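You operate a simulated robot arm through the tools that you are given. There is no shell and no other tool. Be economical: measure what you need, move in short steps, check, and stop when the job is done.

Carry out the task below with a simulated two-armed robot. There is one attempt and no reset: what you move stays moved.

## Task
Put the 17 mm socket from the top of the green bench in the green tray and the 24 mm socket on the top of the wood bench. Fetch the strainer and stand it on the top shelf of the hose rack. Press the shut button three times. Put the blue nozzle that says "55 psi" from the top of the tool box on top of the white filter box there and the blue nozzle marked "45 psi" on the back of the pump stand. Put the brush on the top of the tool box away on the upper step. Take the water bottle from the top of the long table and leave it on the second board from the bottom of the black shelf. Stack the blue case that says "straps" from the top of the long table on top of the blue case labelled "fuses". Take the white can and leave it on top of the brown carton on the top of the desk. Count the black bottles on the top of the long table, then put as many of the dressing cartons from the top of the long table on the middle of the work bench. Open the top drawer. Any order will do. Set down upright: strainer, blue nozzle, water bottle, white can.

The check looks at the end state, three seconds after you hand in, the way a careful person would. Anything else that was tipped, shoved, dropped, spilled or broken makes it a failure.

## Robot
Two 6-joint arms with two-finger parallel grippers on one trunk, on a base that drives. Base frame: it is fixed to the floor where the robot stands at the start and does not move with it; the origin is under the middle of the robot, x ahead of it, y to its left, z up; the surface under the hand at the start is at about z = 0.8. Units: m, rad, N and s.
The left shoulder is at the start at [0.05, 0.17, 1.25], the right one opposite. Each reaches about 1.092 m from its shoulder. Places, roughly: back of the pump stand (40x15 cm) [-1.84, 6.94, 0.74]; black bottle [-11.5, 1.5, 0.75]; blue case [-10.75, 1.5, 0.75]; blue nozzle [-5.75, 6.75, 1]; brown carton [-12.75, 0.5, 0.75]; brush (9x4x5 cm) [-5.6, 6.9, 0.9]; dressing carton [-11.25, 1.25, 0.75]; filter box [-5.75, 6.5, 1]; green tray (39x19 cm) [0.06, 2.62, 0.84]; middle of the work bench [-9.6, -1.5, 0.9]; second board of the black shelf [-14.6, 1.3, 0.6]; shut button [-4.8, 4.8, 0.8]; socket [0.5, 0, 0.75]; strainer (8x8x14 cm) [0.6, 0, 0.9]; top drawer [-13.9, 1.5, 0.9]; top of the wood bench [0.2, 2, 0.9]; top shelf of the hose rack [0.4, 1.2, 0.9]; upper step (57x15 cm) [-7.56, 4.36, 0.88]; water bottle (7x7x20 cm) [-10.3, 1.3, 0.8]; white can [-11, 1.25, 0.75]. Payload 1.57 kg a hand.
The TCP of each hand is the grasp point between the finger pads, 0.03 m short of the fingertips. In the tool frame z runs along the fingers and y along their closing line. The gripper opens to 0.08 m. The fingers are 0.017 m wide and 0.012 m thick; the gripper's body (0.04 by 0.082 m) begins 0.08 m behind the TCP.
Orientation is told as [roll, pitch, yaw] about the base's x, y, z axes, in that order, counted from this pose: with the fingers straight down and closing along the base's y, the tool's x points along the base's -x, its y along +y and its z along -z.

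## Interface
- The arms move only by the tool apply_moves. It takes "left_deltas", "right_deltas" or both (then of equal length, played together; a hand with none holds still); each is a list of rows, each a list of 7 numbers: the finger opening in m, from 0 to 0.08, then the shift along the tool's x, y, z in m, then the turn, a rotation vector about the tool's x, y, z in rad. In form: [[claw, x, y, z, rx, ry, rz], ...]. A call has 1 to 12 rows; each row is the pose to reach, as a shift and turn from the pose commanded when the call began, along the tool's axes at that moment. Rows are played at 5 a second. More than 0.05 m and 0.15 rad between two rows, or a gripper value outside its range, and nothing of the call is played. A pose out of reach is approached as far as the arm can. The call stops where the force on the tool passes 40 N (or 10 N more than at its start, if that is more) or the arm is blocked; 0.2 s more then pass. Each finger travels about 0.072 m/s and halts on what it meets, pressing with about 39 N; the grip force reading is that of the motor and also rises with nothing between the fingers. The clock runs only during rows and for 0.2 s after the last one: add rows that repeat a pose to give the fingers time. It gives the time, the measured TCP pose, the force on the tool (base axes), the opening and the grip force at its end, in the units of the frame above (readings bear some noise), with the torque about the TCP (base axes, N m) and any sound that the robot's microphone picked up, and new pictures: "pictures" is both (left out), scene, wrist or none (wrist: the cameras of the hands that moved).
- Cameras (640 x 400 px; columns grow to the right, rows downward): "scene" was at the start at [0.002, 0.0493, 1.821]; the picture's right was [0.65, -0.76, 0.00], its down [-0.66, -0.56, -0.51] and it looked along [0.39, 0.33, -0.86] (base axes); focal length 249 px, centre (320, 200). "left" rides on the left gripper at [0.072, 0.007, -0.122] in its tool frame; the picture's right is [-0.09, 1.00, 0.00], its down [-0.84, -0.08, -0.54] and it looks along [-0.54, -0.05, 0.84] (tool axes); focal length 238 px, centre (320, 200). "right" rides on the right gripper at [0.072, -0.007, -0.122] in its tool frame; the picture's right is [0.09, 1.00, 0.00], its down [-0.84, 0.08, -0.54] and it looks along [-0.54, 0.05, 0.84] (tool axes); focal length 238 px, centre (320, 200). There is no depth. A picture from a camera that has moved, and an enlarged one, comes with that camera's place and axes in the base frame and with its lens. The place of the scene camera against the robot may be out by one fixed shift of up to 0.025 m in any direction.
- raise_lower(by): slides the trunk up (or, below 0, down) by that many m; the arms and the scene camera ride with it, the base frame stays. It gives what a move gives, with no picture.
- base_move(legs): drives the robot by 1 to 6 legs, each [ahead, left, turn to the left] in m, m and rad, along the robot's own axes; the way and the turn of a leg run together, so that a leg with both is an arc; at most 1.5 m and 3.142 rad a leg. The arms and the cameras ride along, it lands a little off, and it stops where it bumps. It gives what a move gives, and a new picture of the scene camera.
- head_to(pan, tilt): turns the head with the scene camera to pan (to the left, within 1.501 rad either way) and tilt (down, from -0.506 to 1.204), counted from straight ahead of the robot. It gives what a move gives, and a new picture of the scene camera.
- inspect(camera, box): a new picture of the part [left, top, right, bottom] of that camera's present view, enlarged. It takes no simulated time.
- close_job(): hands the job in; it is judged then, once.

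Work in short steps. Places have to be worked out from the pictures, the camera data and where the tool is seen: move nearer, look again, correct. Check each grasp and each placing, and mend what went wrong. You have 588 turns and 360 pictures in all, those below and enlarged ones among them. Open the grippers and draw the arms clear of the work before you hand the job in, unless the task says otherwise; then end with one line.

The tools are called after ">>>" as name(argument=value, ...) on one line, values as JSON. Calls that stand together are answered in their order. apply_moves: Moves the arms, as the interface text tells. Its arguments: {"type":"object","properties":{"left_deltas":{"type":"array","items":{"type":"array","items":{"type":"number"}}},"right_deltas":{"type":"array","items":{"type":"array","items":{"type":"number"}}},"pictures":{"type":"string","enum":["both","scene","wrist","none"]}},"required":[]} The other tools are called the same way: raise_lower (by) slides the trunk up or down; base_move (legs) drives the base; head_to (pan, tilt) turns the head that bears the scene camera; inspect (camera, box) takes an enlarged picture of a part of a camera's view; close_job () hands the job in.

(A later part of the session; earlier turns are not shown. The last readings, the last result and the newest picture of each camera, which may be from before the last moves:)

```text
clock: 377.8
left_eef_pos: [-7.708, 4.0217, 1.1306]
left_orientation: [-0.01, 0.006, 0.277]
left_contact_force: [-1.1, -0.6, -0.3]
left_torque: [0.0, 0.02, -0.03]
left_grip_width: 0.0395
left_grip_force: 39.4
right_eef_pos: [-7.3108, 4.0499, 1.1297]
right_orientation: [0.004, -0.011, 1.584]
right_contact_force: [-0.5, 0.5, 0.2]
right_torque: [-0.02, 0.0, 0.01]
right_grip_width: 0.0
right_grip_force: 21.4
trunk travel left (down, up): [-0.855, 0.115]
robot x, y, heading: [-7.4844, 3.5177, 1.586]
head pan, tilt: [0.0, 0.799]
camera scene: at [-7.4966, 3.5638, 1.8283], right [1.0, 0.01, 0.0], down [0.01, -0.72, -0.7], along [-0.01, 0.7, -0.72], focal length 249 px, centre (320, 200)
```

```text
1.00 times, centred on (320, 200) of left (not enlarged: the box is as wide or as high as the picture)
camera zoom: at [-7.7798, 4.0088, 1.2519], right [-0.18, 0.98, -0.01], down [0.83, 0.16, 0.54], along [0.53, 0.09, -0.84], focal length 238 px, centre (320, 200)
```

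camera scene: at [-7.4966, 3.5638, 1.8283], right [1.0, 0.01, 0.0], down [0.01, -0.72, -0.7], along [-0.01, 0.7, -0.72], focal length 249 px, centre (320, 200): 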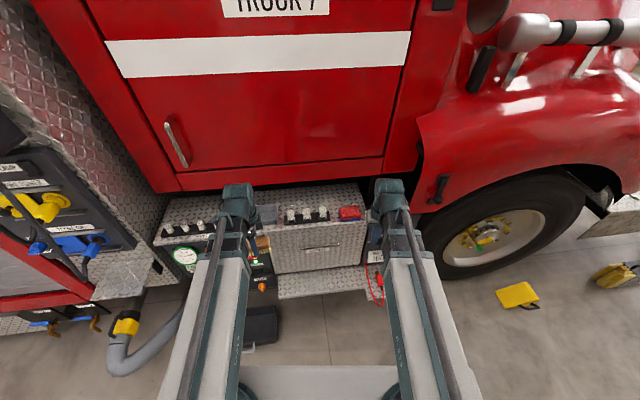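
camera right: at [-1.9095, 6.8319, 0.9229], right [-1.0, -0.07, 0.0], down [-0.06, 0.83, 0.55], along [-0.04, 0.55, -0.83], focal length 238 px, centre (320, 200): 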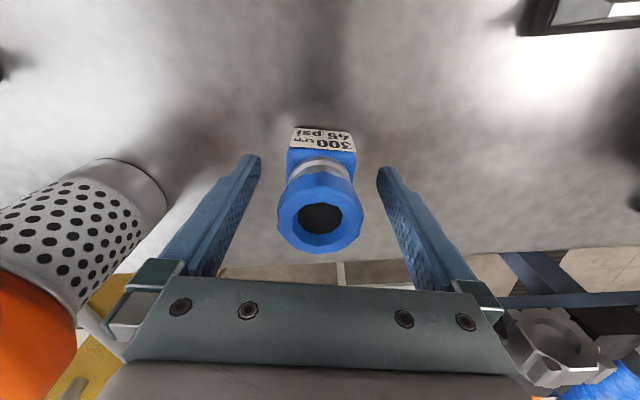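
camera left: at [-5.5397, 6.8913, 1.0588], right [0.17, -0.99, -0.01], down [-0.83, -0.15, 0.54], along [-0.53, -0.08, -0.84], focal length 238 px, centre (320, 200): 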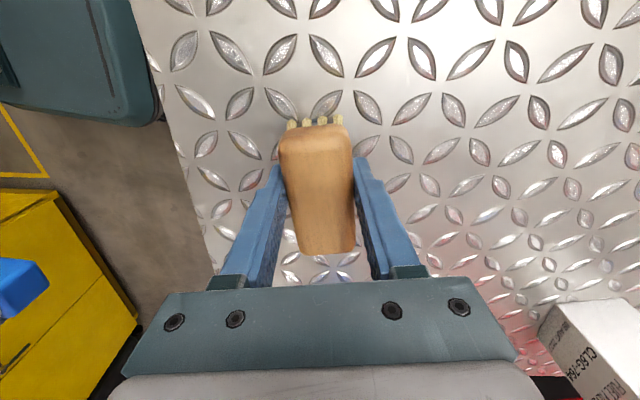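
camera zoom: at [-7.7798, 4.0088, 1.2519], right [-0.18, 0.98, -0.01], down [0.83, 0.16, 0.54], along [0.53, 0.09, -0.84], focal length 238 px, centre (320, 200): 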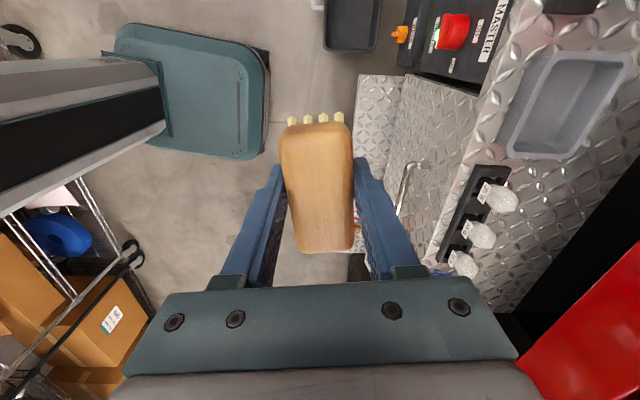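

The free strip is behind the bulb rack at x≈−7.56, y≈4.40 (truck sill begins at y≈4.47). I turn the brush so that its long axis points along y and bring it over (−7.56, 4.25) first.

>>> apply_moves(left_deltas=[[0.015, -0.0228, 0.02, 0, 0, 0, -0.144], [0.015, -0.0456, 0.04, 0, 0, 0, -0.288], [0.015, -0.0683, 0.06, 0, 0, 0, -0.432], [0.015, -0.0911, 0.08, 0, 0, 0, -0.576], [0.015, -0.1139, 0.1, 0, 0, 0, -0.72], [0.015, -0.1367, 0.12, 0, 0, 0, -0.864], [0.015, -0.1594, 0.14, 0, 0, 0, -1.008], [0.015, -0.1822, 0.16, 0, 0, 0, -1.152], [0.015, -0.205, 0.181, 0, 0, 0, -1.294]], pictures="both")

>>> inspect(camera="scene", box=[220, 150, 380, 270])

```text
clock: 379.8
left_eef_pos: [-7.5603, 4.2538, 1.1288]
left_orientation: [0.0, 0.014, 1.576]
left_contact_force: [-0.5, -0.6, -1.0]
left_torque: [0.0, 0.04, 0.0]
left_grip_width: 0.0395
left_grip_force: 38.7
right_eef_pos: [-7.3114, 4.0493, 1.1295]
right_orientation: [0.005, -0.01, 1.584]
right_contact_force: [0.1, -1.2, 0.2]
right_torque: [-0.03, -0.01, -0.02]
right_grip_width: 0.0
right_grip_force: 21.3
trunk travel left (down, up): [-0.855, 0.115]
robot x, y, heading: [-7.4881, 3.5174, 1.586]
head pan, tilt: [0.0, 0.799]
camera scene: at [-7.4964, 3.5645, 1.8282], right [1.0, 0.01, 0.0], down [0.01, -0.72, -0.7], along [-0.01, 0.7, -0.72], focal length 249 px, centre (320, 200)
camera left: at [-7.5669, 4.1824, 1.2522], right [-1.0, 0.09, 0.0], down [0.07, 0.84, 0.53], along [0.05, 0.53, -0.85], focal length 238 px, centre (320, 200)
```

scene: 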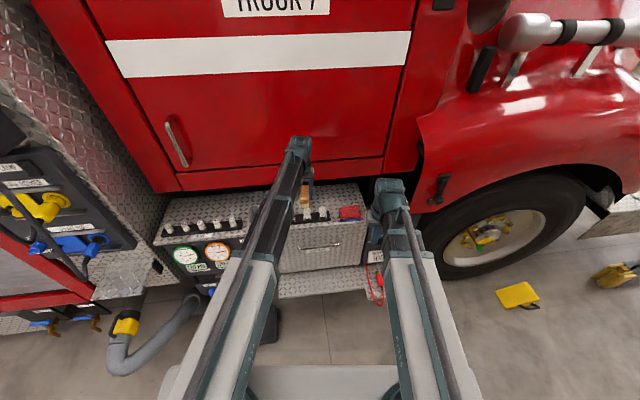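
left: 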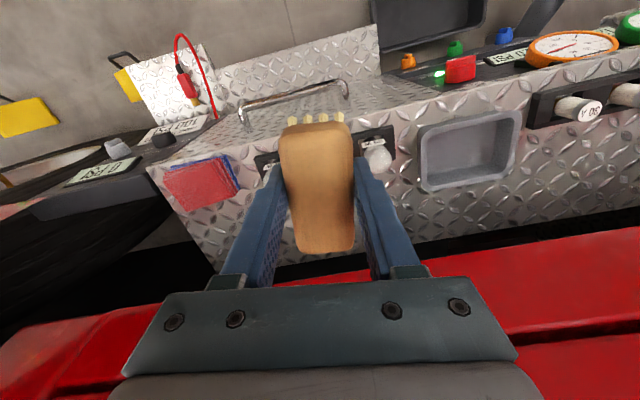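

```text
3.33 times, centred on (300, 210) of scene
camera zoom: at [-7.4964, 3.5645, 1.8282], right [1.0, 0.01, 0.0], down [0.01, -0.72, -0.7], along [-0.01, 0.7, -0.72], focal length 829 px, centre (387, 167)
```

zoom: 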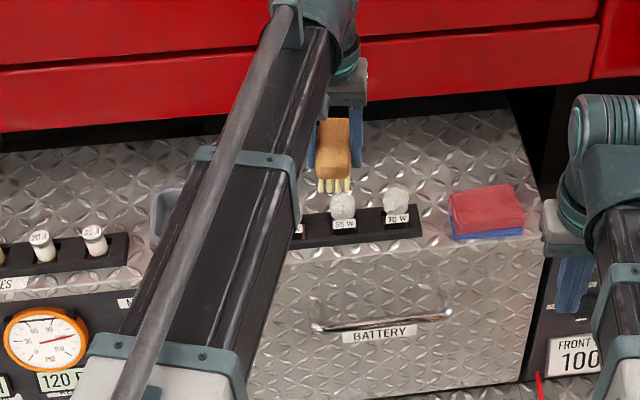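

Step plate spans y≈4.285–4.53, bulbs at y≈4.325. I move the brush to y=4.40.

>>> apply_moves(left_deltas=[[0.015, -0.04, 0, 0, 0, 0, 0], [0.015, -0.08, 0, 0, 0, 0, 0], [0.015, -0.12, 0, 0, 0, 0, 0], [0.015, -0.146, 0, 0, 0, 0, 0], [0.015, -0.146, 0, 0, 0, 0, 0]], pictures="both")

```text
clock: 380.9
left_eef_pos: [-7.5604, 4.3967, 1.1291]
left_orientation: [-0.001, 0.01, 1.57]
left_contact_force: [0.9, 0.3, -1.1]
left_torque: [0.0, 0.0, -0.03]
left_grip_width: 0.0394
left_grip_force: 38.9
left hand out of reach, approached as far as the arm can: row 3, 4, 5
right_eef_pos: [-7.3109, 4.0499, 1.128]
right_orientation: [0.005, -0.009, 1.586]
right_contact_force: [0.3, -1.0, -0.5]
right_torque: [-0.01, 0.0, 0.01]
right_grip_width: 0.0
right_grip_force: 21.4
trunk travel left (down, up): [-0.855, 0.115]
robot x, y, heading: [-7.4864, 3.5167, 1.582]
head pan, tilt: [0.0, 0.799]
camera scene: at [-7.4967, 3.5638, 1.8283], right [1.0, 0.01, 0.0], down [0.01, -0.72, -0.7], along [-0.01, 0.7, -0.72], focal length 249 px, centre (320, 200)
camera left: at [-7.5679, 4.326, 1.2525], right [-1.0, 0.09, 0.0], down [0.08, 0.84, 0.53], along [0.05, 0.53, -0.85], focal length 238 px, centre (320, 200)
```

scene: 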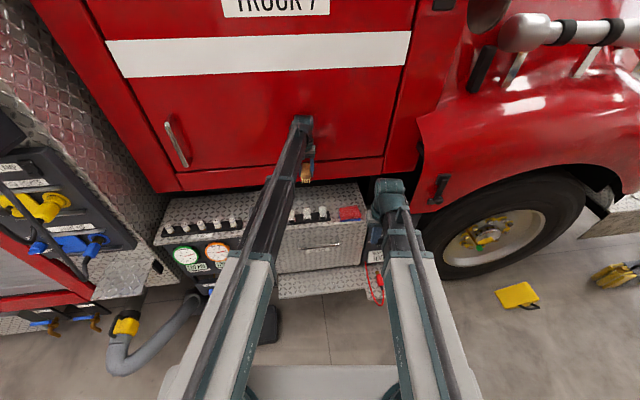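
left: 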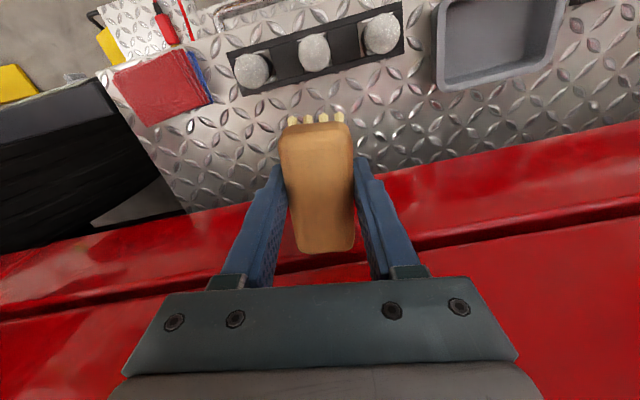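

Position is tight between rack (back edge y≈4.35) and the truck body. I lower in stages watching for contact.

>>> raise_lower(by=-0.07)

>>> inspect(camera="left", box=[0, 0, 640, 400])

>>> inspect(camera="scene", box=[220, 90, 380, 210])

```text
clock: 382.0
left_eef_pos: [-7.5605, 4.3968, 1.0591]
left_orientation: [0.0, 0.012, 1.57]
left_contact_force: [0.2, -0.8, -1.4]
left_torque: [-0.01, -0.01, 0.01]
left_grip_width: 0.0391
left_grip_force: 38.7
right_eef_pos: [-7.311, 4.0484, 1.0596]
right_orientation: [0.004, -0.01, 1.584]
right_contact_force: [-0.2, -0.1, -0.6]
right_torque: [0.0, 0.01, -0.01]
right_grip_width: 0.0
right_grip_force: 21.7
trunk travel left (down, up): [-0.785, 0.185]
robot x, y, heading: [-7.4874, 3.5182, 1.586]
head pan, tilt: [0.0, 0.799]
```

```text
1.00 times, centred on (320, 200) of left (not enlarged: the box is as wide or as high as the picture)
camera zoom: at [-7.5679, 4.3257, 1.1826], right [-1.0, 0.09, 0.0], down [0.08, 0.84, 0.53], along [0.05, 0.53, -0.85], focal length 238 px, centre (320, 200)
```

zoom: 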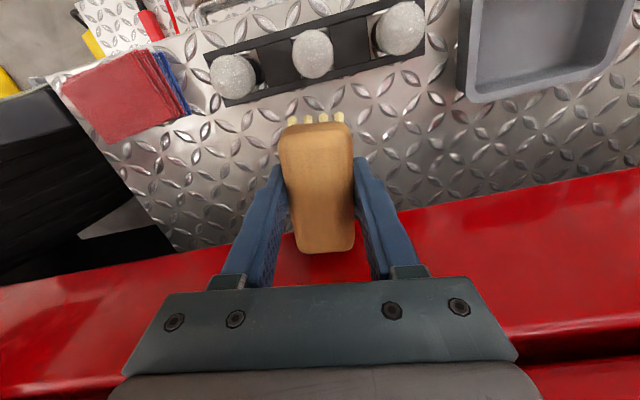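

```text
3.33 times, centred on (300, 150) of scene
camera zoom: at [-7.4967, 3.5636, 1.7583], right [1.0, 0.01, 0.0], down [0.01, -0.72, -0.7], along [-0.01, 0.7, -0.72], focal length 829 px, centre (387, 367)
```

zoom: 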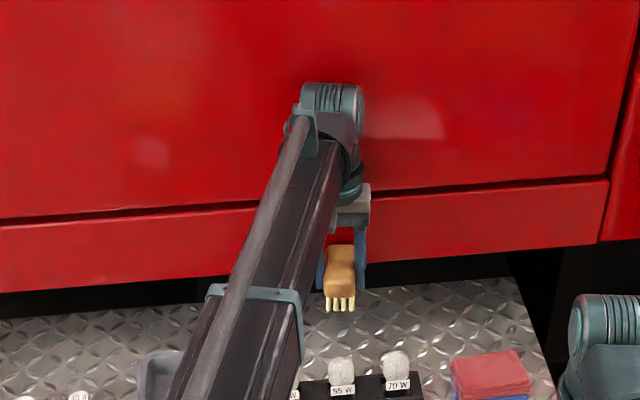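

Sill edge refines to y≈4.455, z≈1.0. No contact; I lower further.

>>> raise_lower(by=-0.06)

>>> raise_lower(by=-0.05)

>>> inspect(camera="left", box=[0, 0, 640, 400])

```text
clock: 383.0
left_eef_pos: [-7.5605, 4.3977, 0.9996]
left_orientation: [0.0, 0.01, 1.572]
left_contact_force: [-0.1, 0.3, -1.0]
left_torque: [0.01, 0.04, -0.01]
left_grip_width: 0.0397
left_grip_force: 39.1
right_eef_pos: [-7.3109, 4.0493, 0.9995]
right_orientation: [0.005, -0.012, 1.585]
right_contact_force: [0.3, 0.2, 0.8]
right_torque: [0.01, 0.05, 0.03]
right_grip_width: 0.0002
right_grip_force: 20.9
trunk travel left (down, up): [-0.725, 0.245]
robot x, y, heading: [-7.4858, 3.5175, 1.584]
head pan, tilt: [0.0, 0.799]
```

```text
clock: 383.9
left_eef_pos: [-7.5593, 4.3961, 0.9499]
left_orientation: [-0.001, 0.01, 1.571]
left_contact_force: [-0.3, 0.3, -1.2]
left_torque: [0.01, 0.01, -0.01]
left_grip_width: 0.0396
left_grip_force: 38.9
right_eef_pos: [-7.3113, 4.0502, 0.9493]
right_orientation: [0.005, -0.011, 1.585]
right_contact_force: [-0.3, -0.5, 0.5]
right_torque: [0.0, 0.01, -0.03]
right_grip_width: 0.0
right_grip_force: 21.6
trunk travel left (down, up): [-0.675, 0.295]
robot x, y, heading: [-7.4821, 3.515, 1.585]
head pan, tilt: [0.0, 0.799]
```

```text
1.00 times, centred on (320, 200) of left (not enlarged: the box is as wide or as high as the picture)
camera zoom: at [-7.5679, 4.3257, 1.0726], right [-1.0, 0.09, 0.0], down [0.08, 0.84, 0.53], along [0.05, 0.53, -0.85], focal length 238 px, centre (320, 200)
```

zoom: 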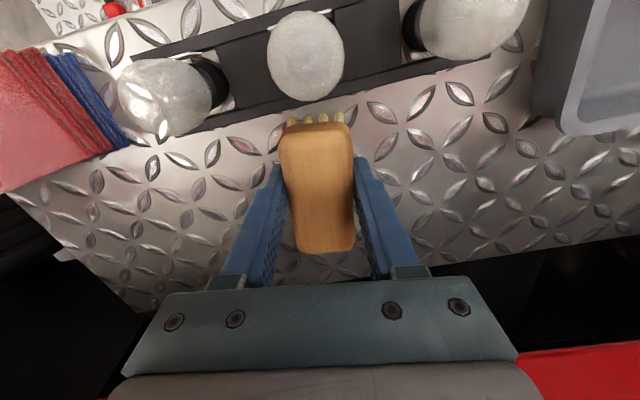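

The brush's front end is only a few mm from the rack; I drive 1.5 cm ahead before setting it down.

>>> base_move(legs=[[0.015, 0, 0]])

>>> inspect(camera="left", box=[160, 50, 480, 250])

```text
clock: 384.9
left_eef_pos: [-7.5597, 4.4048, 0.9498]
left_orientation: [0.001, 0.019, 1.57]
left_contact_force: [-0.1, -2.6, 0.1]
left_torque: [0.27, -0.04, 0.05]
left_grip_width: 0.0394
left_grip_force: 38.9
right_eef_pos: [-7.3111, 4.0645, 0.9495]
right_orientation: [0.006, -0.013, 1.585]
right_contact_force: [0.6, 0.0, 0.2]
right_torque: [0.01, -0.02, 0.02]
right_grip_width: 0.0
right_grip_force: 21.5
trunk travel left (down, up): [-0.675, 0.295]
robot x, y, heading: [-7.4911, 3.5317, 1.583]
head pan, tilt: [0.0, 0.799]
stopped in leg 1: the robot was blocked; the commanded pose is now the measured one
camera scene: at [-7.4969, 3.5778, 1.6483], right [1.0, 0.02, 0.0], down [0.01, -0.72, -0.7], along [-0.01, 0.7, -0.72], focal length 249 px, centre (320, 200)
```

scene: 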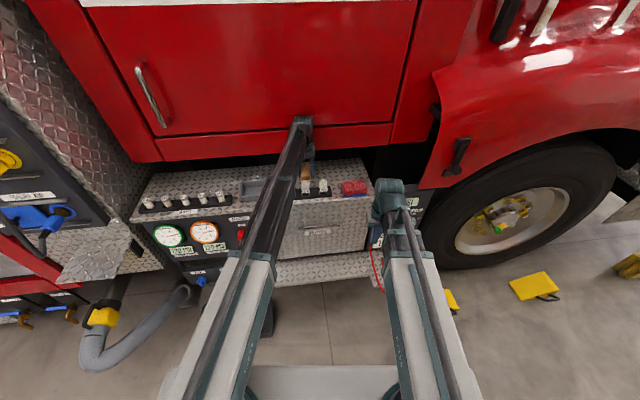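

```text
2.00 times, centred on (320, 150) of left
camera zoom: at [-7.5678, 4.3351, 1.0733], right [-1.0, 0.09, 0.0], down [0.08, 0.85, 0.53], along [0.05, 0.52, -0.85], focal length 477 px, centre (320, 300)
```

zoom: 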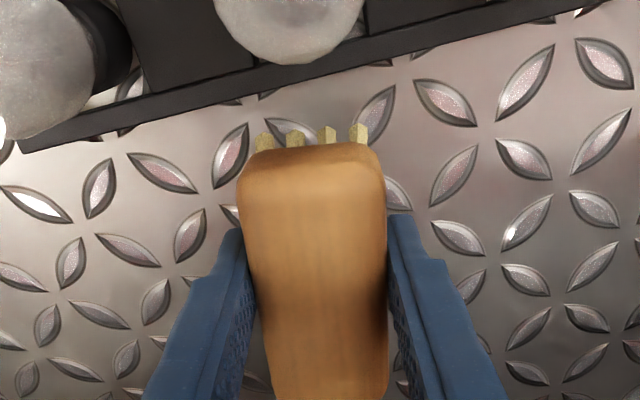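

The wrist just touched the truck body (light), so this is the limit; I back off 4 mm with the arm and lower.

>>> apply_moves(left_deltas=[[0.015, 0.005, 0, 0, 0, 0, 0], [0.015, 0.005, 0, 0, 0, 0, 0]], pictures="none")

>>> raise_lower(by=-0.018)

>>> inspect(camera="left", box=[160, 50, 480, 250])

```text
clock: 385.5
left_eef_pos: [-7.5585, 4.4013, 0.9494]
left_orientation: [-0.001, 0.021, 1.574]
left_contact_force: [-0.2, 0.0, 0.1]
left_torque: [-0.03, -0.01, -0.05]
left_grip_width: 0.0393
left_grip_force: 38.8
right_eef_pos: [-7.3109, 4.0649, 0.9495]
right_orientation: [0.006, -0.011, 1.585]
right_contact_force: [-0.4, 0.7, -0.1]
right_torque: [-0.02, 0.0, 0.0]
right_grip_width: 0.0001
right_grip_force: 21.6
trunk travel left (down, up): [-0.675, 0.295]
robot x, y, heading: [-7.4847, 3.5331, 1.583]
head pan, tilt: [0.0, 0.799]
```

```text
clock: 386.1
left_eef_pos: [-7.5596, 4.4008, 0.9315]
left_orientation: [0.0, 0.019, 1.574]
left_contact_force: [-0.8, 0.3, -0.7]
left_torque: [-0.01, 0.01, 0.02]
left_grip_width: 0.0394
left_grip_force: 38.8
right_eef_pos: [-7.3105, 4.0643, 0.9319]
right_orientation: [0.005, -0.011, 1.584]
right_contact_force: [0.2, -0.4, 0.6]
right_torque: [-0.02, 0.02, -0.01]
right_grip_width: 0.0
right_grip_force: 21.4
trunk travel left (down, up): [-0.657, 0.313]
robot x, y, heading: [-7.483, 3.5315, 1.588]
head pan, tilt: [0.0, 0.799]
```

```text
2.00 times, centred on (320, 150) of left
camera zoom: at [-7.5676, 4.3302, 1.0551], right [-1.0, 0.09, 0.0], down [0.08, 0.85, 0.53], along [0.05, 0.52, -0.85], focal length 477 px, centre (320, 300)
```

zoom: 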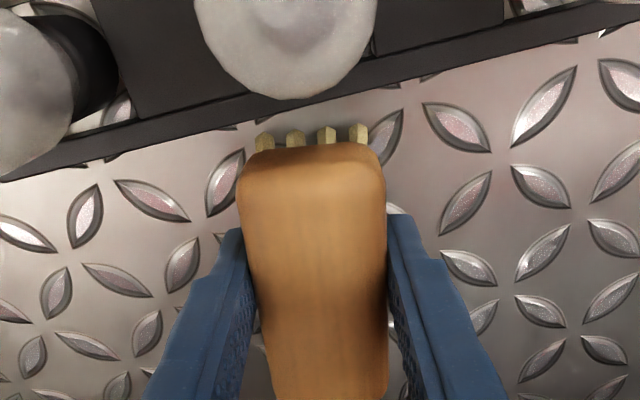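

Clear of the rack. I step down until contact.

>>> raise_lower(by=-0.008)

>>> raise_lower(by=-0.005)

```text
clock: 386.7
left_eef_pos: [-7.5591, 4.399, 0.9249]
left_orientation: [0.0, 0.017, 1.572]
left_contact_force: [-0.6, 7.8, 33.1]
left_torque: [0.52, 0.0, 0.04]
left_grip_width: 0.0395
left_grip_force: 39.1
right_eef_pos: [-7.3105, 4.0631, 0.9252]
right_orientation: [0.005, -0.017, 1.586]
right_contact_force: [0.4, -0.6, -0.1]
right_torque: [0.0, -0.01, 0.0]
right_grip_width: 0.0
right_grip_force: 21.3
trunk travel left (down, up): [-0.649, 0.321]
robot x, y, heading: [-7.4884, 3.5292, 1.59]
head pan, tilt: [0.0, 0.799]
```

```text
clock: 387.2
left_eef_pos: [-7.56, 4.3982, 0.9191]
left_orientation: [0.0, 0.02, 1.573]
left_contact_force: [0.3, -2.8, 5.7]
left_torque: [-0.29, 0.0, 0.0]
left_grip_width: 0.0398
left_grip_force: 36.6
right_eef_pos: [-7.3117, 4.0646, 0.9182]
right_orientation: [0.003, -0.012, 1.584]
right_contact_force: [0.4, -0.1, 0.8]
right_torque: [0.0, 0.0, 0.01]
right_grip_width: 0.0
right_grip_force: 21.3
trunk travel left (down, up): [-0.644, 0.326]
robot x, y, heading: [-7.4875, 3.5318, 1.589]
head pan, tilt: [0.0, 0.799]
```

The brush rests on the step. I open (just enough) and lift straight up.

>>> apply_moves(left_deltas=[[0.05, 0, 0, 0, 0, 0, 0], [0.065, 0, 0, 0, 0, 0, 0], [0.065, 0, 0, 0, 0, 0, 0]], pictures="none")

>>> raise_lower(by=0.14)

>>> inspect(camera="left", box=[0, 0, 640, 400])

```text
clock: 388.0
left_eef_pos: [-7.5606, 4.3998, 0.9198]
left_orientation: [0.0, 0.018, 1.572]
left_contact_force: [0.0, 0.9, -0.4]
left_torque: [0.0, 0.01, 0.0]
left_grip_width: 0.0647
left_grip_force: 0.1
right_eef_pos: [-7.3105, 4.0643, 0.9196]
right_orientation: [0.006, -0.012, 1.584]
right_contact_force: [0.2, 0.0, -0.2]
right_torque: [-0.02, -0.03, -0.03]
right_grip_width: 0.0
right_grip_force: 21.0
trunk travel left (down, up): [-0.644, 0.326]
robot x, y, heading: [-7.487, 3.5268, 1.584]
head pan, tilt: [0.0, 0.799]
```

```text
clock: 389.7
left_eef_pos: [-7.5609, 4.4005, 1.0583]
left_orientation: [0.002, 0.018, 1.573]
left_contact_force: [-0.1, 0.2, 0.2]
left_torque: [-0.01, 0.01, 0.05]
left_grip_width: 0.0652
left_grip_force: 0.0
right_eef_pos: [-7.3114, 4.0639, 1.0596]
right_orientation: [0.007, -0.011, 1.584]
right_contact_force: [-0.2, 0.0, 1.2]
right_torque: [0.01, -0.01, 0.01]
right_grip_width: 0.0001
right_grip_force: 21.0
trunk travel left (down, up): [-0.784, 0.186]
robot x, y, heading: [-7.4853, 3.5298, 1.589]
head pan, tilt: [0.0, 0.799]
```

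```text
1.00 times, centred on (320, 200) of left (not enlarged: the box is as wide or as high as the picture)
camera zoom: at [-7.5676, 4.3304, 1.182], right [-1.0, 0.09, 0.0], down [0.08, 0.85, 0.53], along [0.05, 0.52, -0.85], focal length 238 px, centre (320, 200)
```

zoom: 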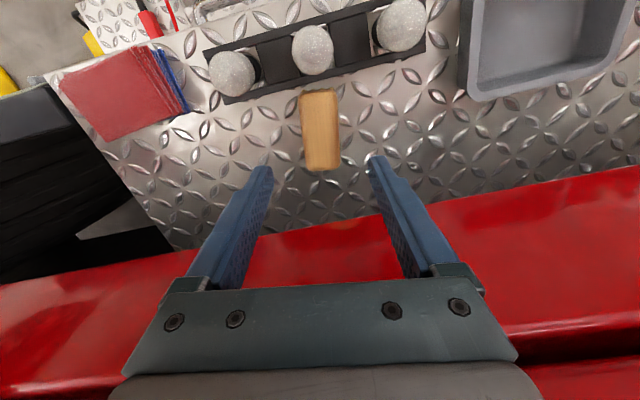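

The brush lies on the upper step. I retract, turn to face −x and look down the aisle.

>>> apply_moves(left_deltas=[[0.065, 0.045, 0, 0, 0, 0, 0], [0.065, 0.09, 0, 0, 0, 0, 0], [0.065, 0.135, 0, 0, 0, 0, 0], [0.065, 0.18, 0, 0, 0, 0, 0], [0.065, 0.225, 0, 0, 0, 0, 0], [0.065, 0.27, 0, 0, 0, 0, 0], [0.065, 0.31, 0.05, 0, 0, 0, 0], [0.065, 0.33, 0.095, 0, 0, 0, 0]], pictures="none")

>>> raise_lower(by=0.12)

>>> base_move(legs=[[0, 0, 0.8], [0, 0, 0.75]])

>>> head_to(pan=0.2, tilt=0.2)

```text
refused: row 7 steps farther than a row can; nothing moved
```

```text
clock: 391.2
left_eef_pos: [-7.5606, 4.4012, 1.1785]
left_orientation: [0.0, 0.019, 1.573]
left_contact_force: [-0.4, -0.2, -0.4]
left_torque: [-0.02, 0.02, 0.02]
left_grip_width: 0.065
left_grip_force: 0.1
right_eef_pos: [-7.312, 4.0654, 1.1783]
right_orientation: [0.005, -0.009, 1.584]
right_contact_force: [0.1, 0.5, 0.3]
right_torque: [0.0, 0.02, 0.0]
right_grip_width: 0.0
right_grip_force: 20.7
trunk travel left (down, up): [-0.904, 0.066]
robot x, y, heading: [-7.4874, 3.5331, 1.594]
head pan, tilt: [0.0, 0.799]
```

```text
clock: 395.7
left_eef_pos: [-8.3557, 3.4675, 1.1783]
left_orientation: [0.0, 0.019, 3.133]
left_contact_force: [-0.2, 0.4, 0.3]
left_torque: [-0.01, 0.03, 0.0]
left_grip_width: 0.065
left_grip_force: 0.0
right_eef_pos: [-8.0186, 3.7129, 1.1786]
right_orientation: [0.004, -0.011, -3.138]
right_contact_force: [0.3, 0.6, 0.0]
right_torque: [0.0, 0.01, -0.02]
right_grip_width: 0.0
right_grip_force: 21.3
trunk travel left (down, up): [-0.904, 0.066]
robot x, y, heading: [-7.4875, 3.5313, -3.138]
head pan, tilt: [0.0, 0.799]
camera scene: at [-7.5371, 3.5367, 1.8773], right [-0.01, 1.0, 0.0], down [0.72, 0.0, -0.7], along [-0.7, 0.0, -0.72], focal length 249 px, centre (320, 200)
```

scene: 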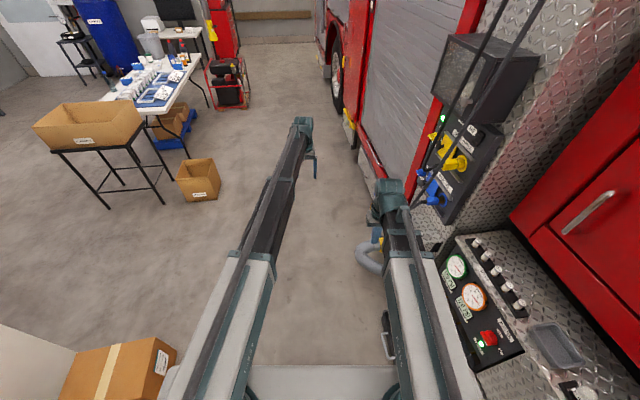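

```text
clock: 396.7
left_eef_pos: [-8.3568, 3.4675, 1.1781]
left_orientation: [0.0, 0.018, 3.133]
left_contact_force: [0.1, 0.7, 0.0]
left_torque: [0.0, -0.01, -0.02]
left_grip_width: 0.0649
left_grip_force: 0.1
right_eef_pos: [-8.0188, 3.7124, 1.1772]
right_orientation: [0.006, -0.012, -3.139]
right_contact_force: [0.2, 0.3, -0.2]
right_torque: [-0.01, -0.01, 0.02]
right_grip_width: 0.0
right_grip_force: 20.5
trunk travel left (down, up): [-0.904, 0.066]
robot x, y, heading: [-7.4894, 3.5328, -3.139]
head pan, tilt: [0.201, 0.201]
camera scene: at [-7.5477, 3.5185, 1.9308], right [-0.2, 0.98, 0.0], down [0.2, 0.04, -0.98], along [-0.96, -0.2, -0.2], focal length 249 px, centre (320, 200)
```

scene: 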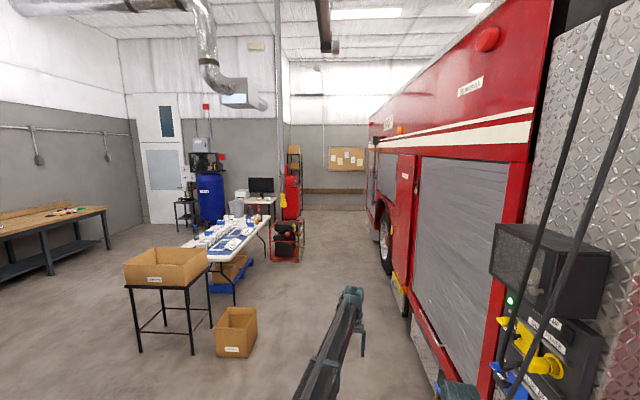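

The long table is ahead to the left. First I retract the left arm properly.

>>> apply_moves(left_deltas=[[0.065, 0.045, 0.012, 0, 0, 0, 0], [0.065, 0.09, 0.025, 0, 0, 0, 0], [0.065, 0.135, 0.037, 0, 0, 0, 0], [0.065, 0.18, 0.05, 0, 0, 0, 0], [0.065, 0.225, 0.062, 0, 0, 0, 0], [0.065, 0.27, 0.075, 0, 0, 0, 0], [0.065, 0.315, 0.088, 0, 0, 0, 0], [0.065, 0.35, 0.1, 0, 0, 0, 0]], right_deltas=[[0.02, 0, 0, 0, 0, 0, 0], [0.04, 0, 0, 0, 0, 0, 0], [0.06, 0, 0, 0, 0, 0, 0], [0.08, 0, 0, 0, 0, 0, 0], [0.08, 0, 0, 0, 0, 0, 0], [0.08, 0, 0, 0, 0, 0, 0], [0.08, 0, 0, 0, 0, 0, 0], [0.08, 0, 0, 0, 0, 0, 0]], pictures="none")

>>> inspect(camera="scene", box=[120, 130, 340, 320])

```text
clock: 398.5
left_eef_pos: [-8.006, 3.3641, 1.1781]
left_orientation: [0.001, 0.019, 3.131]
left_contact_force: [-0.2, -0.2, 0.4]
left_torque: [-0.01, 0.02, 0.0]
left_grip_width: 0.0651
left_grip_force: 0.0
left hand out of reach, approached as far as the arm can: row 5, 6, 7, 8
right_eef_pos: [-8.0181, 3.7132, 1.1785]
right_orientation: [0.005, -0.013, -3.138]
right_contact_force: [-0.2, 0.7, -0.7]
right_torque: [-0.01, 0.01, 0.03]
right_grip_width: 0.0803
right_grip_force: 0.0
trunk travel left (down, up): [-0.904, 0.066]
robot x, y, heading: [-7.4877, 3.5333, -3.136]
head pan, tilt: [0.201, 0.201]
```

```text
2.11 times, centred on (230, 225) of scene
camera zoom: at [-7.5469, 3.5183, 1.9309], right [-0.2, 0.98, 0.0], down [0.19, 0.04, -0.98], along [-0.96, -0.2, -0.2], focal length 524 px, centre (510, 147)
```

zoom: 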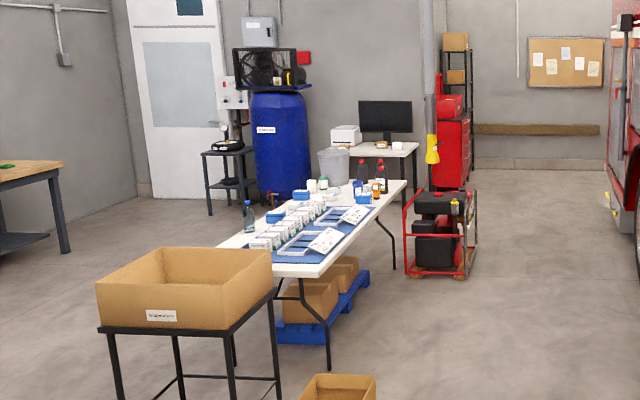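

The long table runs roughly from (−9.9, 1.65) to (−11.6, 1.4). I drive along and turn to face it from its +y side.

>>> base_move(legs=[[1.4, 0, 0], [1.35, 0, 0], [0, 0, 1.571]])

>>> head_to(pan=0.0, tilt=0.5)

```text
clock: 415.7
left_eef_pos: [-10.0599, 2.9384, 1.1769]
left_orientation: [-0.001, 0.019, -1.553]
left_contact_force: [0.4, 0.6, -0.1]
left_torque: [0.0, 0.0, -0.01]
left_grip_width: 0.0651
left_grip_force: 0.1
right_eef_pos: [-10.4081, 2.9167, 1.1783]
right_orientation: [0.005, -0.01, -1.54]
right_contact_force: [-0.4, -0.3, 0.1]
right_torque: [-0.02, -0.02, 0.02]
right_grip_width: 0.0801
right_grip_force: 0.0
trunk travel left (down, up): [-0.904, 0.066]
robot x, y, heading: [-10.2411, 3.4511, -1.542]
head pan, tilt: [0.201, 0.201]
camera scene: at [-10.23, 3.4082, 1.9309], right [-0.97, -0.23, 0.0], down [-0.05, 0.19, -0.98], along [0.23, -0.95, -0.2], focal length 249 px, centre (320, 200)
```

scene: 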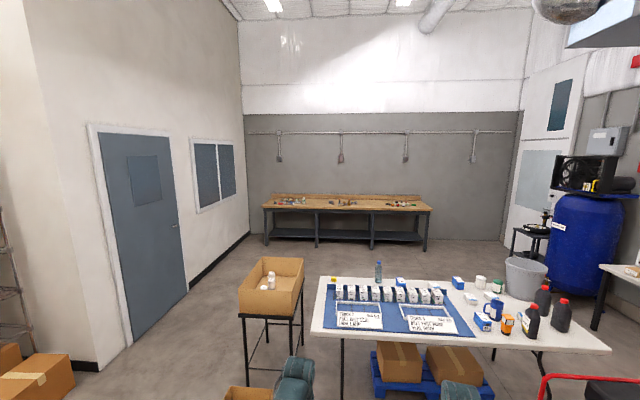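

```text
clock: 416.5
left_eef_pos: [-10.0601, 2.938, 1.1776]
left_orientation: [0.0, 0.018, -1.554]
left_contact_force: [0.2, -0.9, 0.1]
left_torque: [-0.02, -0.05, -0.02]
left_grip_width: 0.0649
left_grip_force: 0.0
right_eef_pos: [-10.4079, 2.9176, 1.1783]
right_orientation: [0.006, -0.01, -1.54]
right_contact_force: [-0.1, -0.2, -0.1]
right_torque: [0.02, 0.0, -0.01]
right_grip_width: 0.0801
right_grip_force: 0.1
trunk travel left (down, up): [-0.904, 0.066]
robot x, y, heading: [-10.2399, 3.4539, -1.539]
head pan, tilt: [0.0, 0.499]
camera scene: at [-10.2487, 3.4079, 1.9033], right [-1.0, -0.03, 0.0], down [-0.02, 0.48, -0.88], along [0.03, -0.88, -0.48], focal length 249 px, centre (320, 200)
```

scene: 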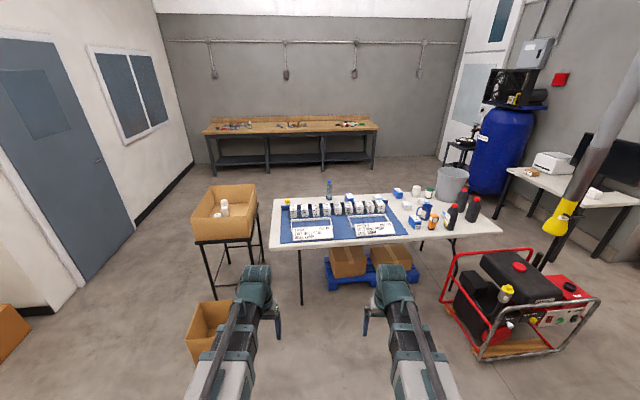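

>>> inspect(camera="scene", box=[260, 165, 390, 260])

>>> inspect(camera="scene", box=[370, 150, 510, 260])

```text
4.21 times, centred on (325, 212) of scene
camera zoom: at [-10.2487, 3.4079, 1.9033], right [-1.0, -0.03, 0.0], down [-0.02, 0.48, -0.88], along [0.03, -0.88, -0.48], focal length 1047 px, centre (299, 147)
```

zoom: 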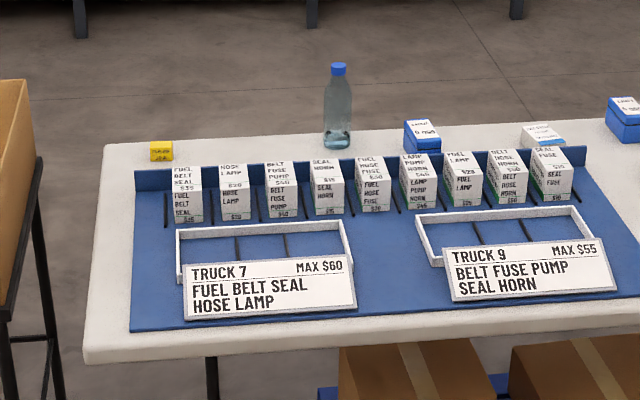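

```text
3.64 times, centred on (440, 205) of scene
camera zoom: at [-10.2487, 3.4079, 1.9033], right [-1.0, -0.03, 0.0], down [-0.02, 0.48, -0.88], along [0.03, -0.88, -0.48], focal length 904 px, centre (-116, 182)
```

zoom: 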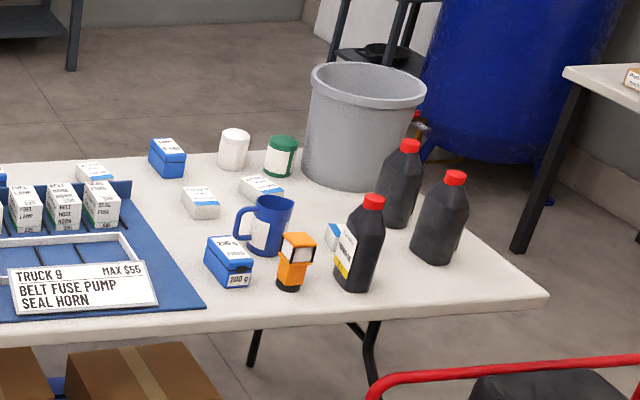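

I see three black bottles so far. I drive closer to view the right half.

>>> base_move(legs=[[0, -0.6, -0.03], [0.55, 0, 0]])

>>> head_to(pan=-0.05, tilt=0.65)

>>> inspect(camera="scene", box=[230, 110, 450, 280])

```text
clock: 422.7
left_eef_pos: [-10.6675, 2.372, 1.1782]
left_orientation: [-0.001, 0.02, -1.571]
left_contact_force: [0.5, -0.3, -0.5]
left_torque: [0.04, -0.01, -0.03]
left_grip_width: 0.0649
left_grip_force: 0.1
right_eef_pos: [-11.0173, 2.3575, 1.1781]
right_orientation: [0.005, -0.011, -1.557]
right_contact_force: [0.2, -0.3, -0.1]
right_torque: [0.02, 0.0, 0.01]
right_grip_width: 0.0801
right_grip_force: 0.1
trunk travel left (down, up): [-0.904, 0.066]
robot x, y, heading: [-10.8393, 2.8899, -1.558]
head pan, tilt: [0.0, 0.499]
camera scene: at [-10.8486, 2.8451, 1.9032], right [-1.0, -0.01, 0.0], down [-0.01, 0.48, -0.88], along [0.01, -0.88, -0.48], focal length 249 px, centre (320, 200)
```

scene: 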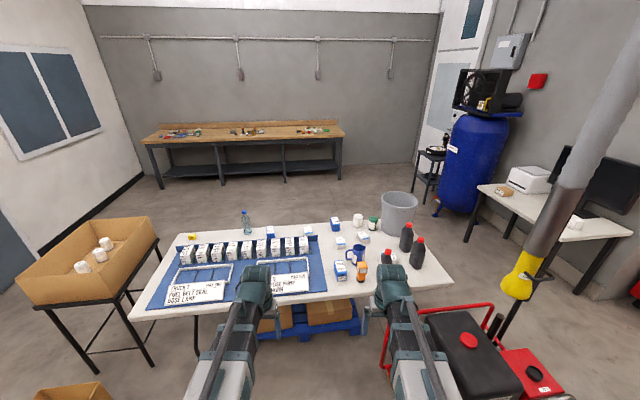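

```text
clock: 423.4
left_eef_pos: [-10.6689, 2.3728, 1.1779]
left_orientation: [0.0, 0.02, -1.57]
left_contact_force: [0.1, 1.2, -0.4]
left_torque: [-0.01, 0.0, 0.0]
left_grip_width: 0.0652
left_grip_force: 0.1
right_eef_pos: [-11.0177, 2.3583, 1.1782]
right_orientation: [0.004, -0.011, -1.558]
right_contact_force: [-0.3, -0.1, -1.1]
right_torque: [-0.02, -0.02, -0.01]
right_grip_width: 0.0801
right_grip_force: 0.1
trunk travel left (down, up): [-0.904, 0.066]
robot x, y, heading: [-10.8412, 2.8869, -1.56]
head pan, tilt: [-0.051, 0.649]
camera scene: at [-10.853, 2.8505, 1.8899], right [-1.0, 0.04, 0.0], down [0.02, 0.6, -0.8], along [-0.03, -0.8, -0.6], focal length 249 px, centre (320, 200)
```

scene: 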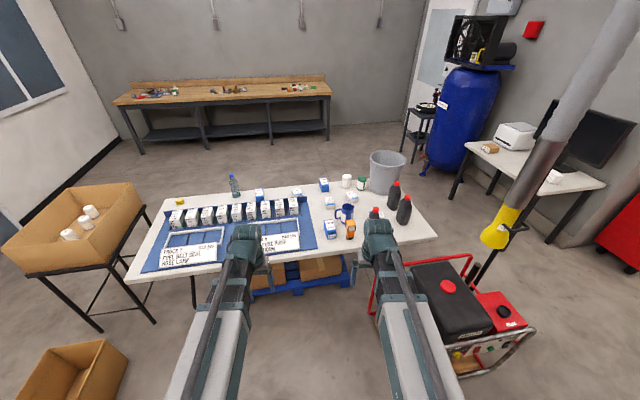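

```text
2.35 times, centred on (340, 195) of scene
camera zoom: at [-10.853, 2.8505, 1.8899], right [-1.0, 0.04, 0.0], down [0.02, 0.6, -0.8], along [-0.03, -0.8, -0.6], focal length 585 px, centre (273, 212)
```

zoom: 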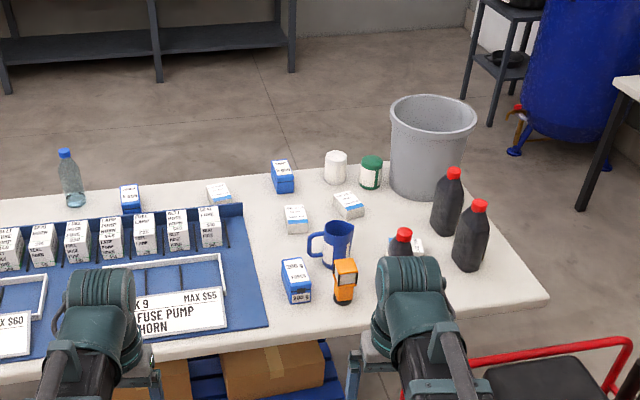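

I enlarge the labels on cases, cartons and cans.

>>> inspect(camera="scene", box=[305, 165, 385, 250])

>>> inspect(camera="scene", box=[220, 165, 310, 225])

>>> inspect(camera="right", box=[0, 0, 640, 400])

```text
4.71 times, centred on (345, 208) of scene
camera zoom: at [-10.853, 2.8505, 1.8899], right [-1.0, 0.04, 0.0], down [0.02, 0.6, -0.8], along [-0.03, -0.8, -0.6], focal length 1171 px, centre (202, 165)
```

zoom: 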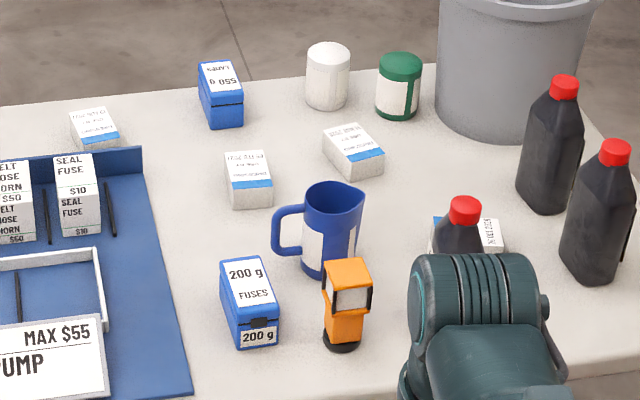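

```text
6.67 times, centred on (265, 195) of scene
camera zoom: at [-10.853, 2.8505, 1.8899], right [-1.0, 0.04, 0.0], down [0.02, 0.6, -0.8], along [-0.03, -0.8, -0.6], focal length 1658 px, centre (687, 233)
```

zoom: 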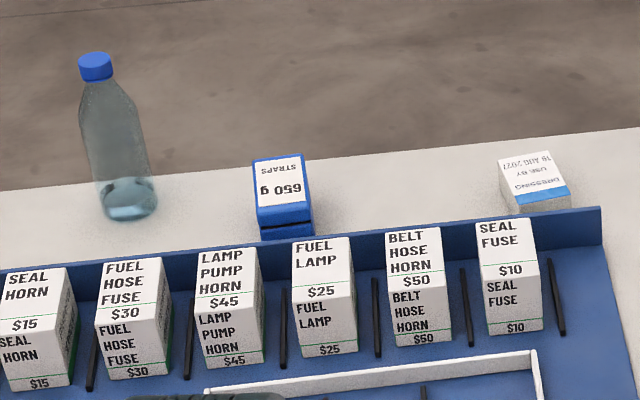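

```text
1.00 times, centred on (320, 200) of right (not enlarged: the box is as wide or as high as the picture)
camera zoom: at [-11.0248, 2.432, 1.2999], right [0.99, 0.1, 0.0], down [0.08, -0.83, 0.55], along [0.06, -0.55, -0.83], focal length 238 px, centre (320, 200)
```

zoom: 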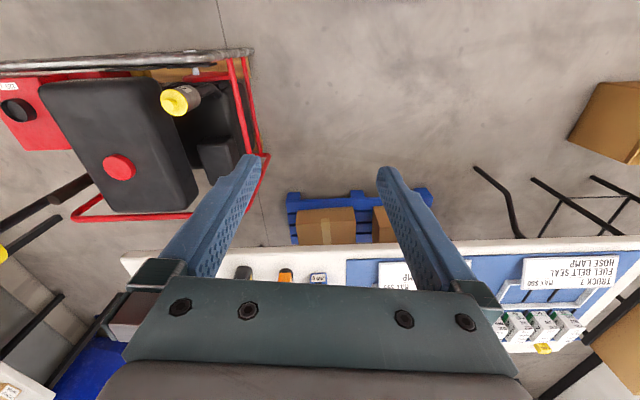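

>>> inspect(camera="scene", box=[340, 174, 362, 194])

>>> inspect(camera="scene", box=[312, 165, 376, 215])

```text
16.00 times, centred on (351, 184) of scene
camera zoom: at [-10.853, 2.8505, 1.8899], right [-1.0, 0.04, 0.0], down [0.02, 0.6, -0.8], along [-0.03, -0.8, -0.6], focal length 3980 px, centre (-176, 456)
```

zoom: 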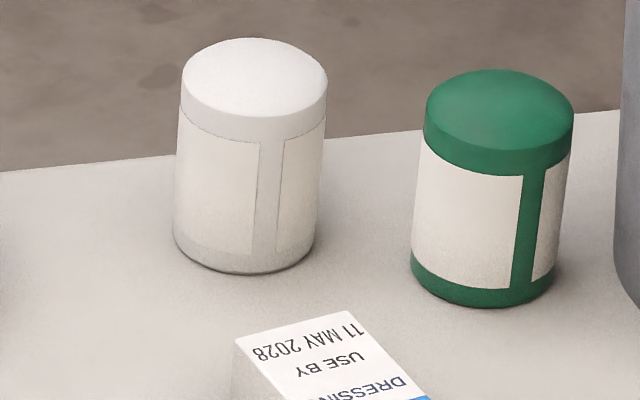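

```text
8.00 times, centred on (344, 190) of scene
camera zoom: at [-10.853, 2.8505, 1.8899], right [-1.0, 0.04, 0.0], down [0.02, 0.6, -0.8], along [-0.03, -0.8, -0.6], focal length 1990 px, centre (128, 280)
```

zoom: 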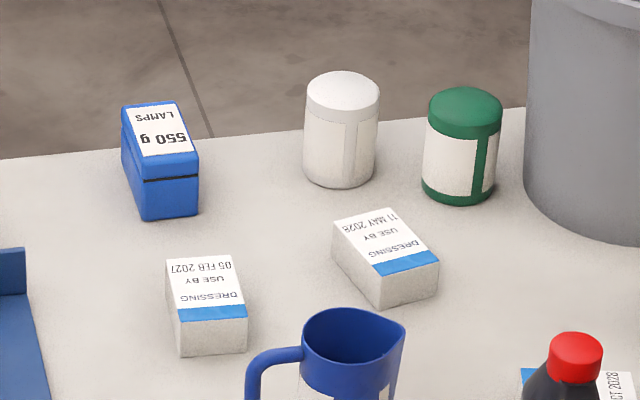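

Cases: STRAPS (−10.45, 1.31) behind the carton rack, FUSES (−10.96, 1.71), plus a LAMPS one. Black bottles: three; dressing cartons: four. First I stack STRAPS on FUSES with the left arm; I swing the right arm aside.

>>> apply_moves(right_deltas=[[0.08, 0.012, -0.046, 0, 0, 0, 0], [0.08, 0.024, -0.091, 0, 0, 0, 0], [0.08, 0.035, -0.137, 0, 0, 0, 0], [0.08, 0.047, -0.182, 0, 0, 0, 0], [0.08, 0.071, -0.214, 0, 0, 0, 0], [0.08, 0.095, -0.246, 0, 0, 0, 0], [0.08, 0.119, -0.278, 0, 0, 0, 0], [0.08, 0.143, -0.31, 0, 0, 0, 0], [0.08, 0.167, -0.342, 0, 0, 0, 0]], pictures="none")

>>> apply_moves(right_deltas=[[0.08, 0.04, -0.023, 0, 0, 0, 0], [0.08, 0.08, -0.045, 0, 0, 0, 0], [0.08, 0.12, -0.068, 0, 0, 0, 0], [0.08, 0.16, -0.09, 0, 0, 0, 0], [0.08, 0.2, -0.096, 0, 0, 0, 0], [0.08, 0.245, -0.103, 0, 0, 0, 0], [0.08, 0.29, -0.11, 0, 0, 0, 0]], pictures="none")

```text
clock: 425.4
left_eef_pos: [-10.6688, 2.3734, 1.179]
left_orientation: [0.001, 0.017, -1.573]
left_contact_force: [-0.4, 0.4, 0.0]
left_torque: [-0.01, -0.03, 0.0]
left_grip_width: 0.065
left_grip_force: 0.2
right_eef_pos: [-11.3583, 2.5215, 1.1785]
right_orientation: [0.006, -0.013, -1.557]
right_contact_force: [-0.3, 0.0, -0.6]
right_torque: [-0.04, -0.05, 0.0]
right_grip_width: 0.0799
right_grip_force: 0.1
right hand out of reach, approached as far as the arm can: row 6, 7, 8, 9
trunk travel left (down, up): [-0.904, 0.066]
robot x, y, heading: [-10.8426, 2.8925, -1.554]
head pan, tilt: [-0.051, 0.649]
```

```text
clock: 427.0
left_eef_pos: [-10.6687, 2.3734, 1.1789]
left_orientation: [0.0, 0.019, -1.571]
left_contact_force: [0.3, -0.4, 0.0]
left_torque: [-0.03, -0.02, -0.02]
left_grip_width: 0.0651
left_grip_force: 0.0
right_eef_pos: [-11.472, 2.8107, 1.1773]
right_orientation: [0.005, -0.014, -1.556]
right_contact_force: [-0.7, 0.8, 0.2]
right_torque: [-0.03, 0.01, -0.02]
right_grip_width: 0.0801
right_grip_force: 0.1
right hand out of reach, approached as far as the arm can: row 6, 7
trunk travel left (down, up): [-0.904, 0.066]
robot x, y, heading: [-10.8405, 2.8964, -1.553]
head pan, tilt: [-0.051, 0.649]
```

>>> base_move(legs=[[0, 0.22, -0.017], [0.62, 0, 0]])

>>> head_to(pan=0.1, tilt=0.85)

>>> inspect(camera="left", box=[0, 0, 640, 400])

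```text
clock: 431.8
left_eef_pos: [-10.4531, 1.7336, 1.1775]
left_orientation: [0.002, 0.018, -1.584]
left_contact_force: [-0.4, -0.9, 0.7]
left_torque: [0.02, -0.02, -0.01]
left_grip_width: 0.065
left_grip_force: 0.2
right_eef_pos: [-11.2512, 2.1777, 1.1784]
right_orientation: [0.006, -0.01, -1.571]
right_contact_force: [-0.4, 0.5, -0.3]
right_torque: [0.03, -0.01, 0.01]
right_grip_width: 0.0801
right_grip_force: 0.1
trunk travel left (down, up): [-0.904, 0.066]
robot x, y, heading: [-10.6152, 2.2548, -1.569]
head pan, tilt: [-0.051, 0.649]
camera scene: at [-10.6327, 2.2125, 1.8898], right [-1.0, 0.05, 0.0], down [0.03, 0.6, -0.8], along [-0.04, -0.8, -0.6], focal length 249 px, centre (320, 200)
```

scene: 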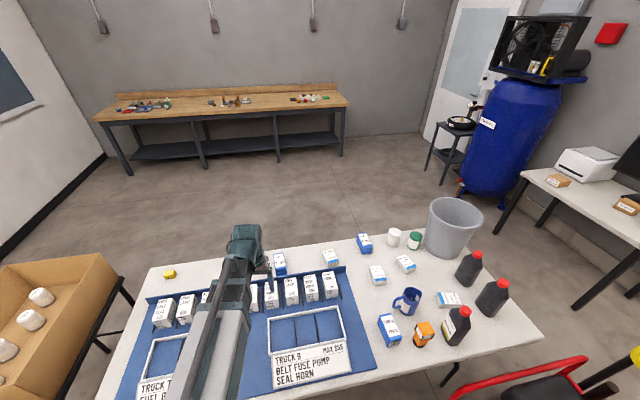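

```text
clock: 432.6
left_eef_pos: [-10.4542, 1.7338, 1.1786]
left_orientation: [0.0, 0.019, -1.583]
left_contact_force: [-0.8, -0.4, 0.0]
left_torque: [-0.01, -0.03, 0.01]
left_grip_width: 0.0653
left_grip_force: 0.1
right_eef_pos: [-11.2511, 2.1805, 1.1787]
right_orientation: [0.005, -0.011, -1.571]
right_contact_force: [0.6, 0.5, 0.1]
right_torque: [0.0, -0.03, 0.0]
right_grip_width: 0.0801
right_grip_force: 0.1
trunk travel left (down, up): [-0.904, 0.066]
robot x, y, heading: [-10.6231, 2.2575, -1.569]
head pan, tilt: [0.099, 0.85]
camera scene: at [-10.6206, 2.2223, 1.8733], right [-0.99, -0.1, 0.0], down [-0.08, 0.75, -0.66], along [0.07, -0.66, -0.75], focal length 249 px, centre (320, 200)
```

scene: 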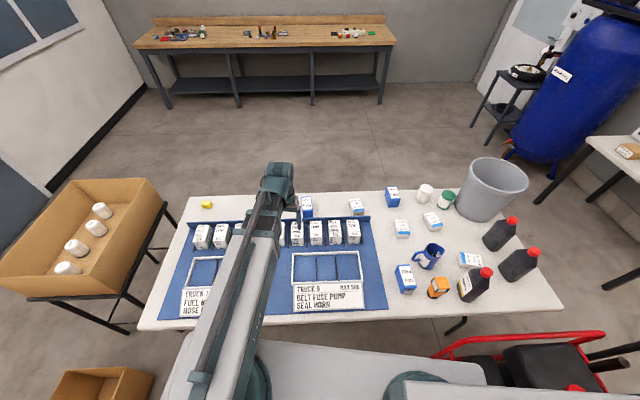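

```text
1.00 times, centred on (320, 200) of left (not enlarged: the box is as wide or as high as the picture)
camera zoom: at [-10.4472, 1.8034, 1.3022], right [0.99, -0.1, 0.0], down [-0.09, -0.85, 0.53], along [-0.06, -0.52, -0.85], focal length 238 px, centre (320, 200)
```

zoom: 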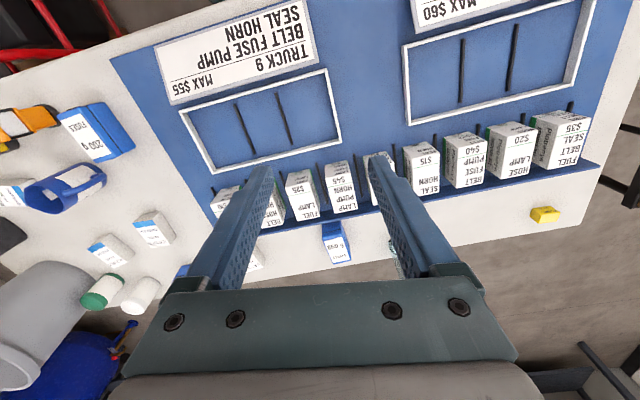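

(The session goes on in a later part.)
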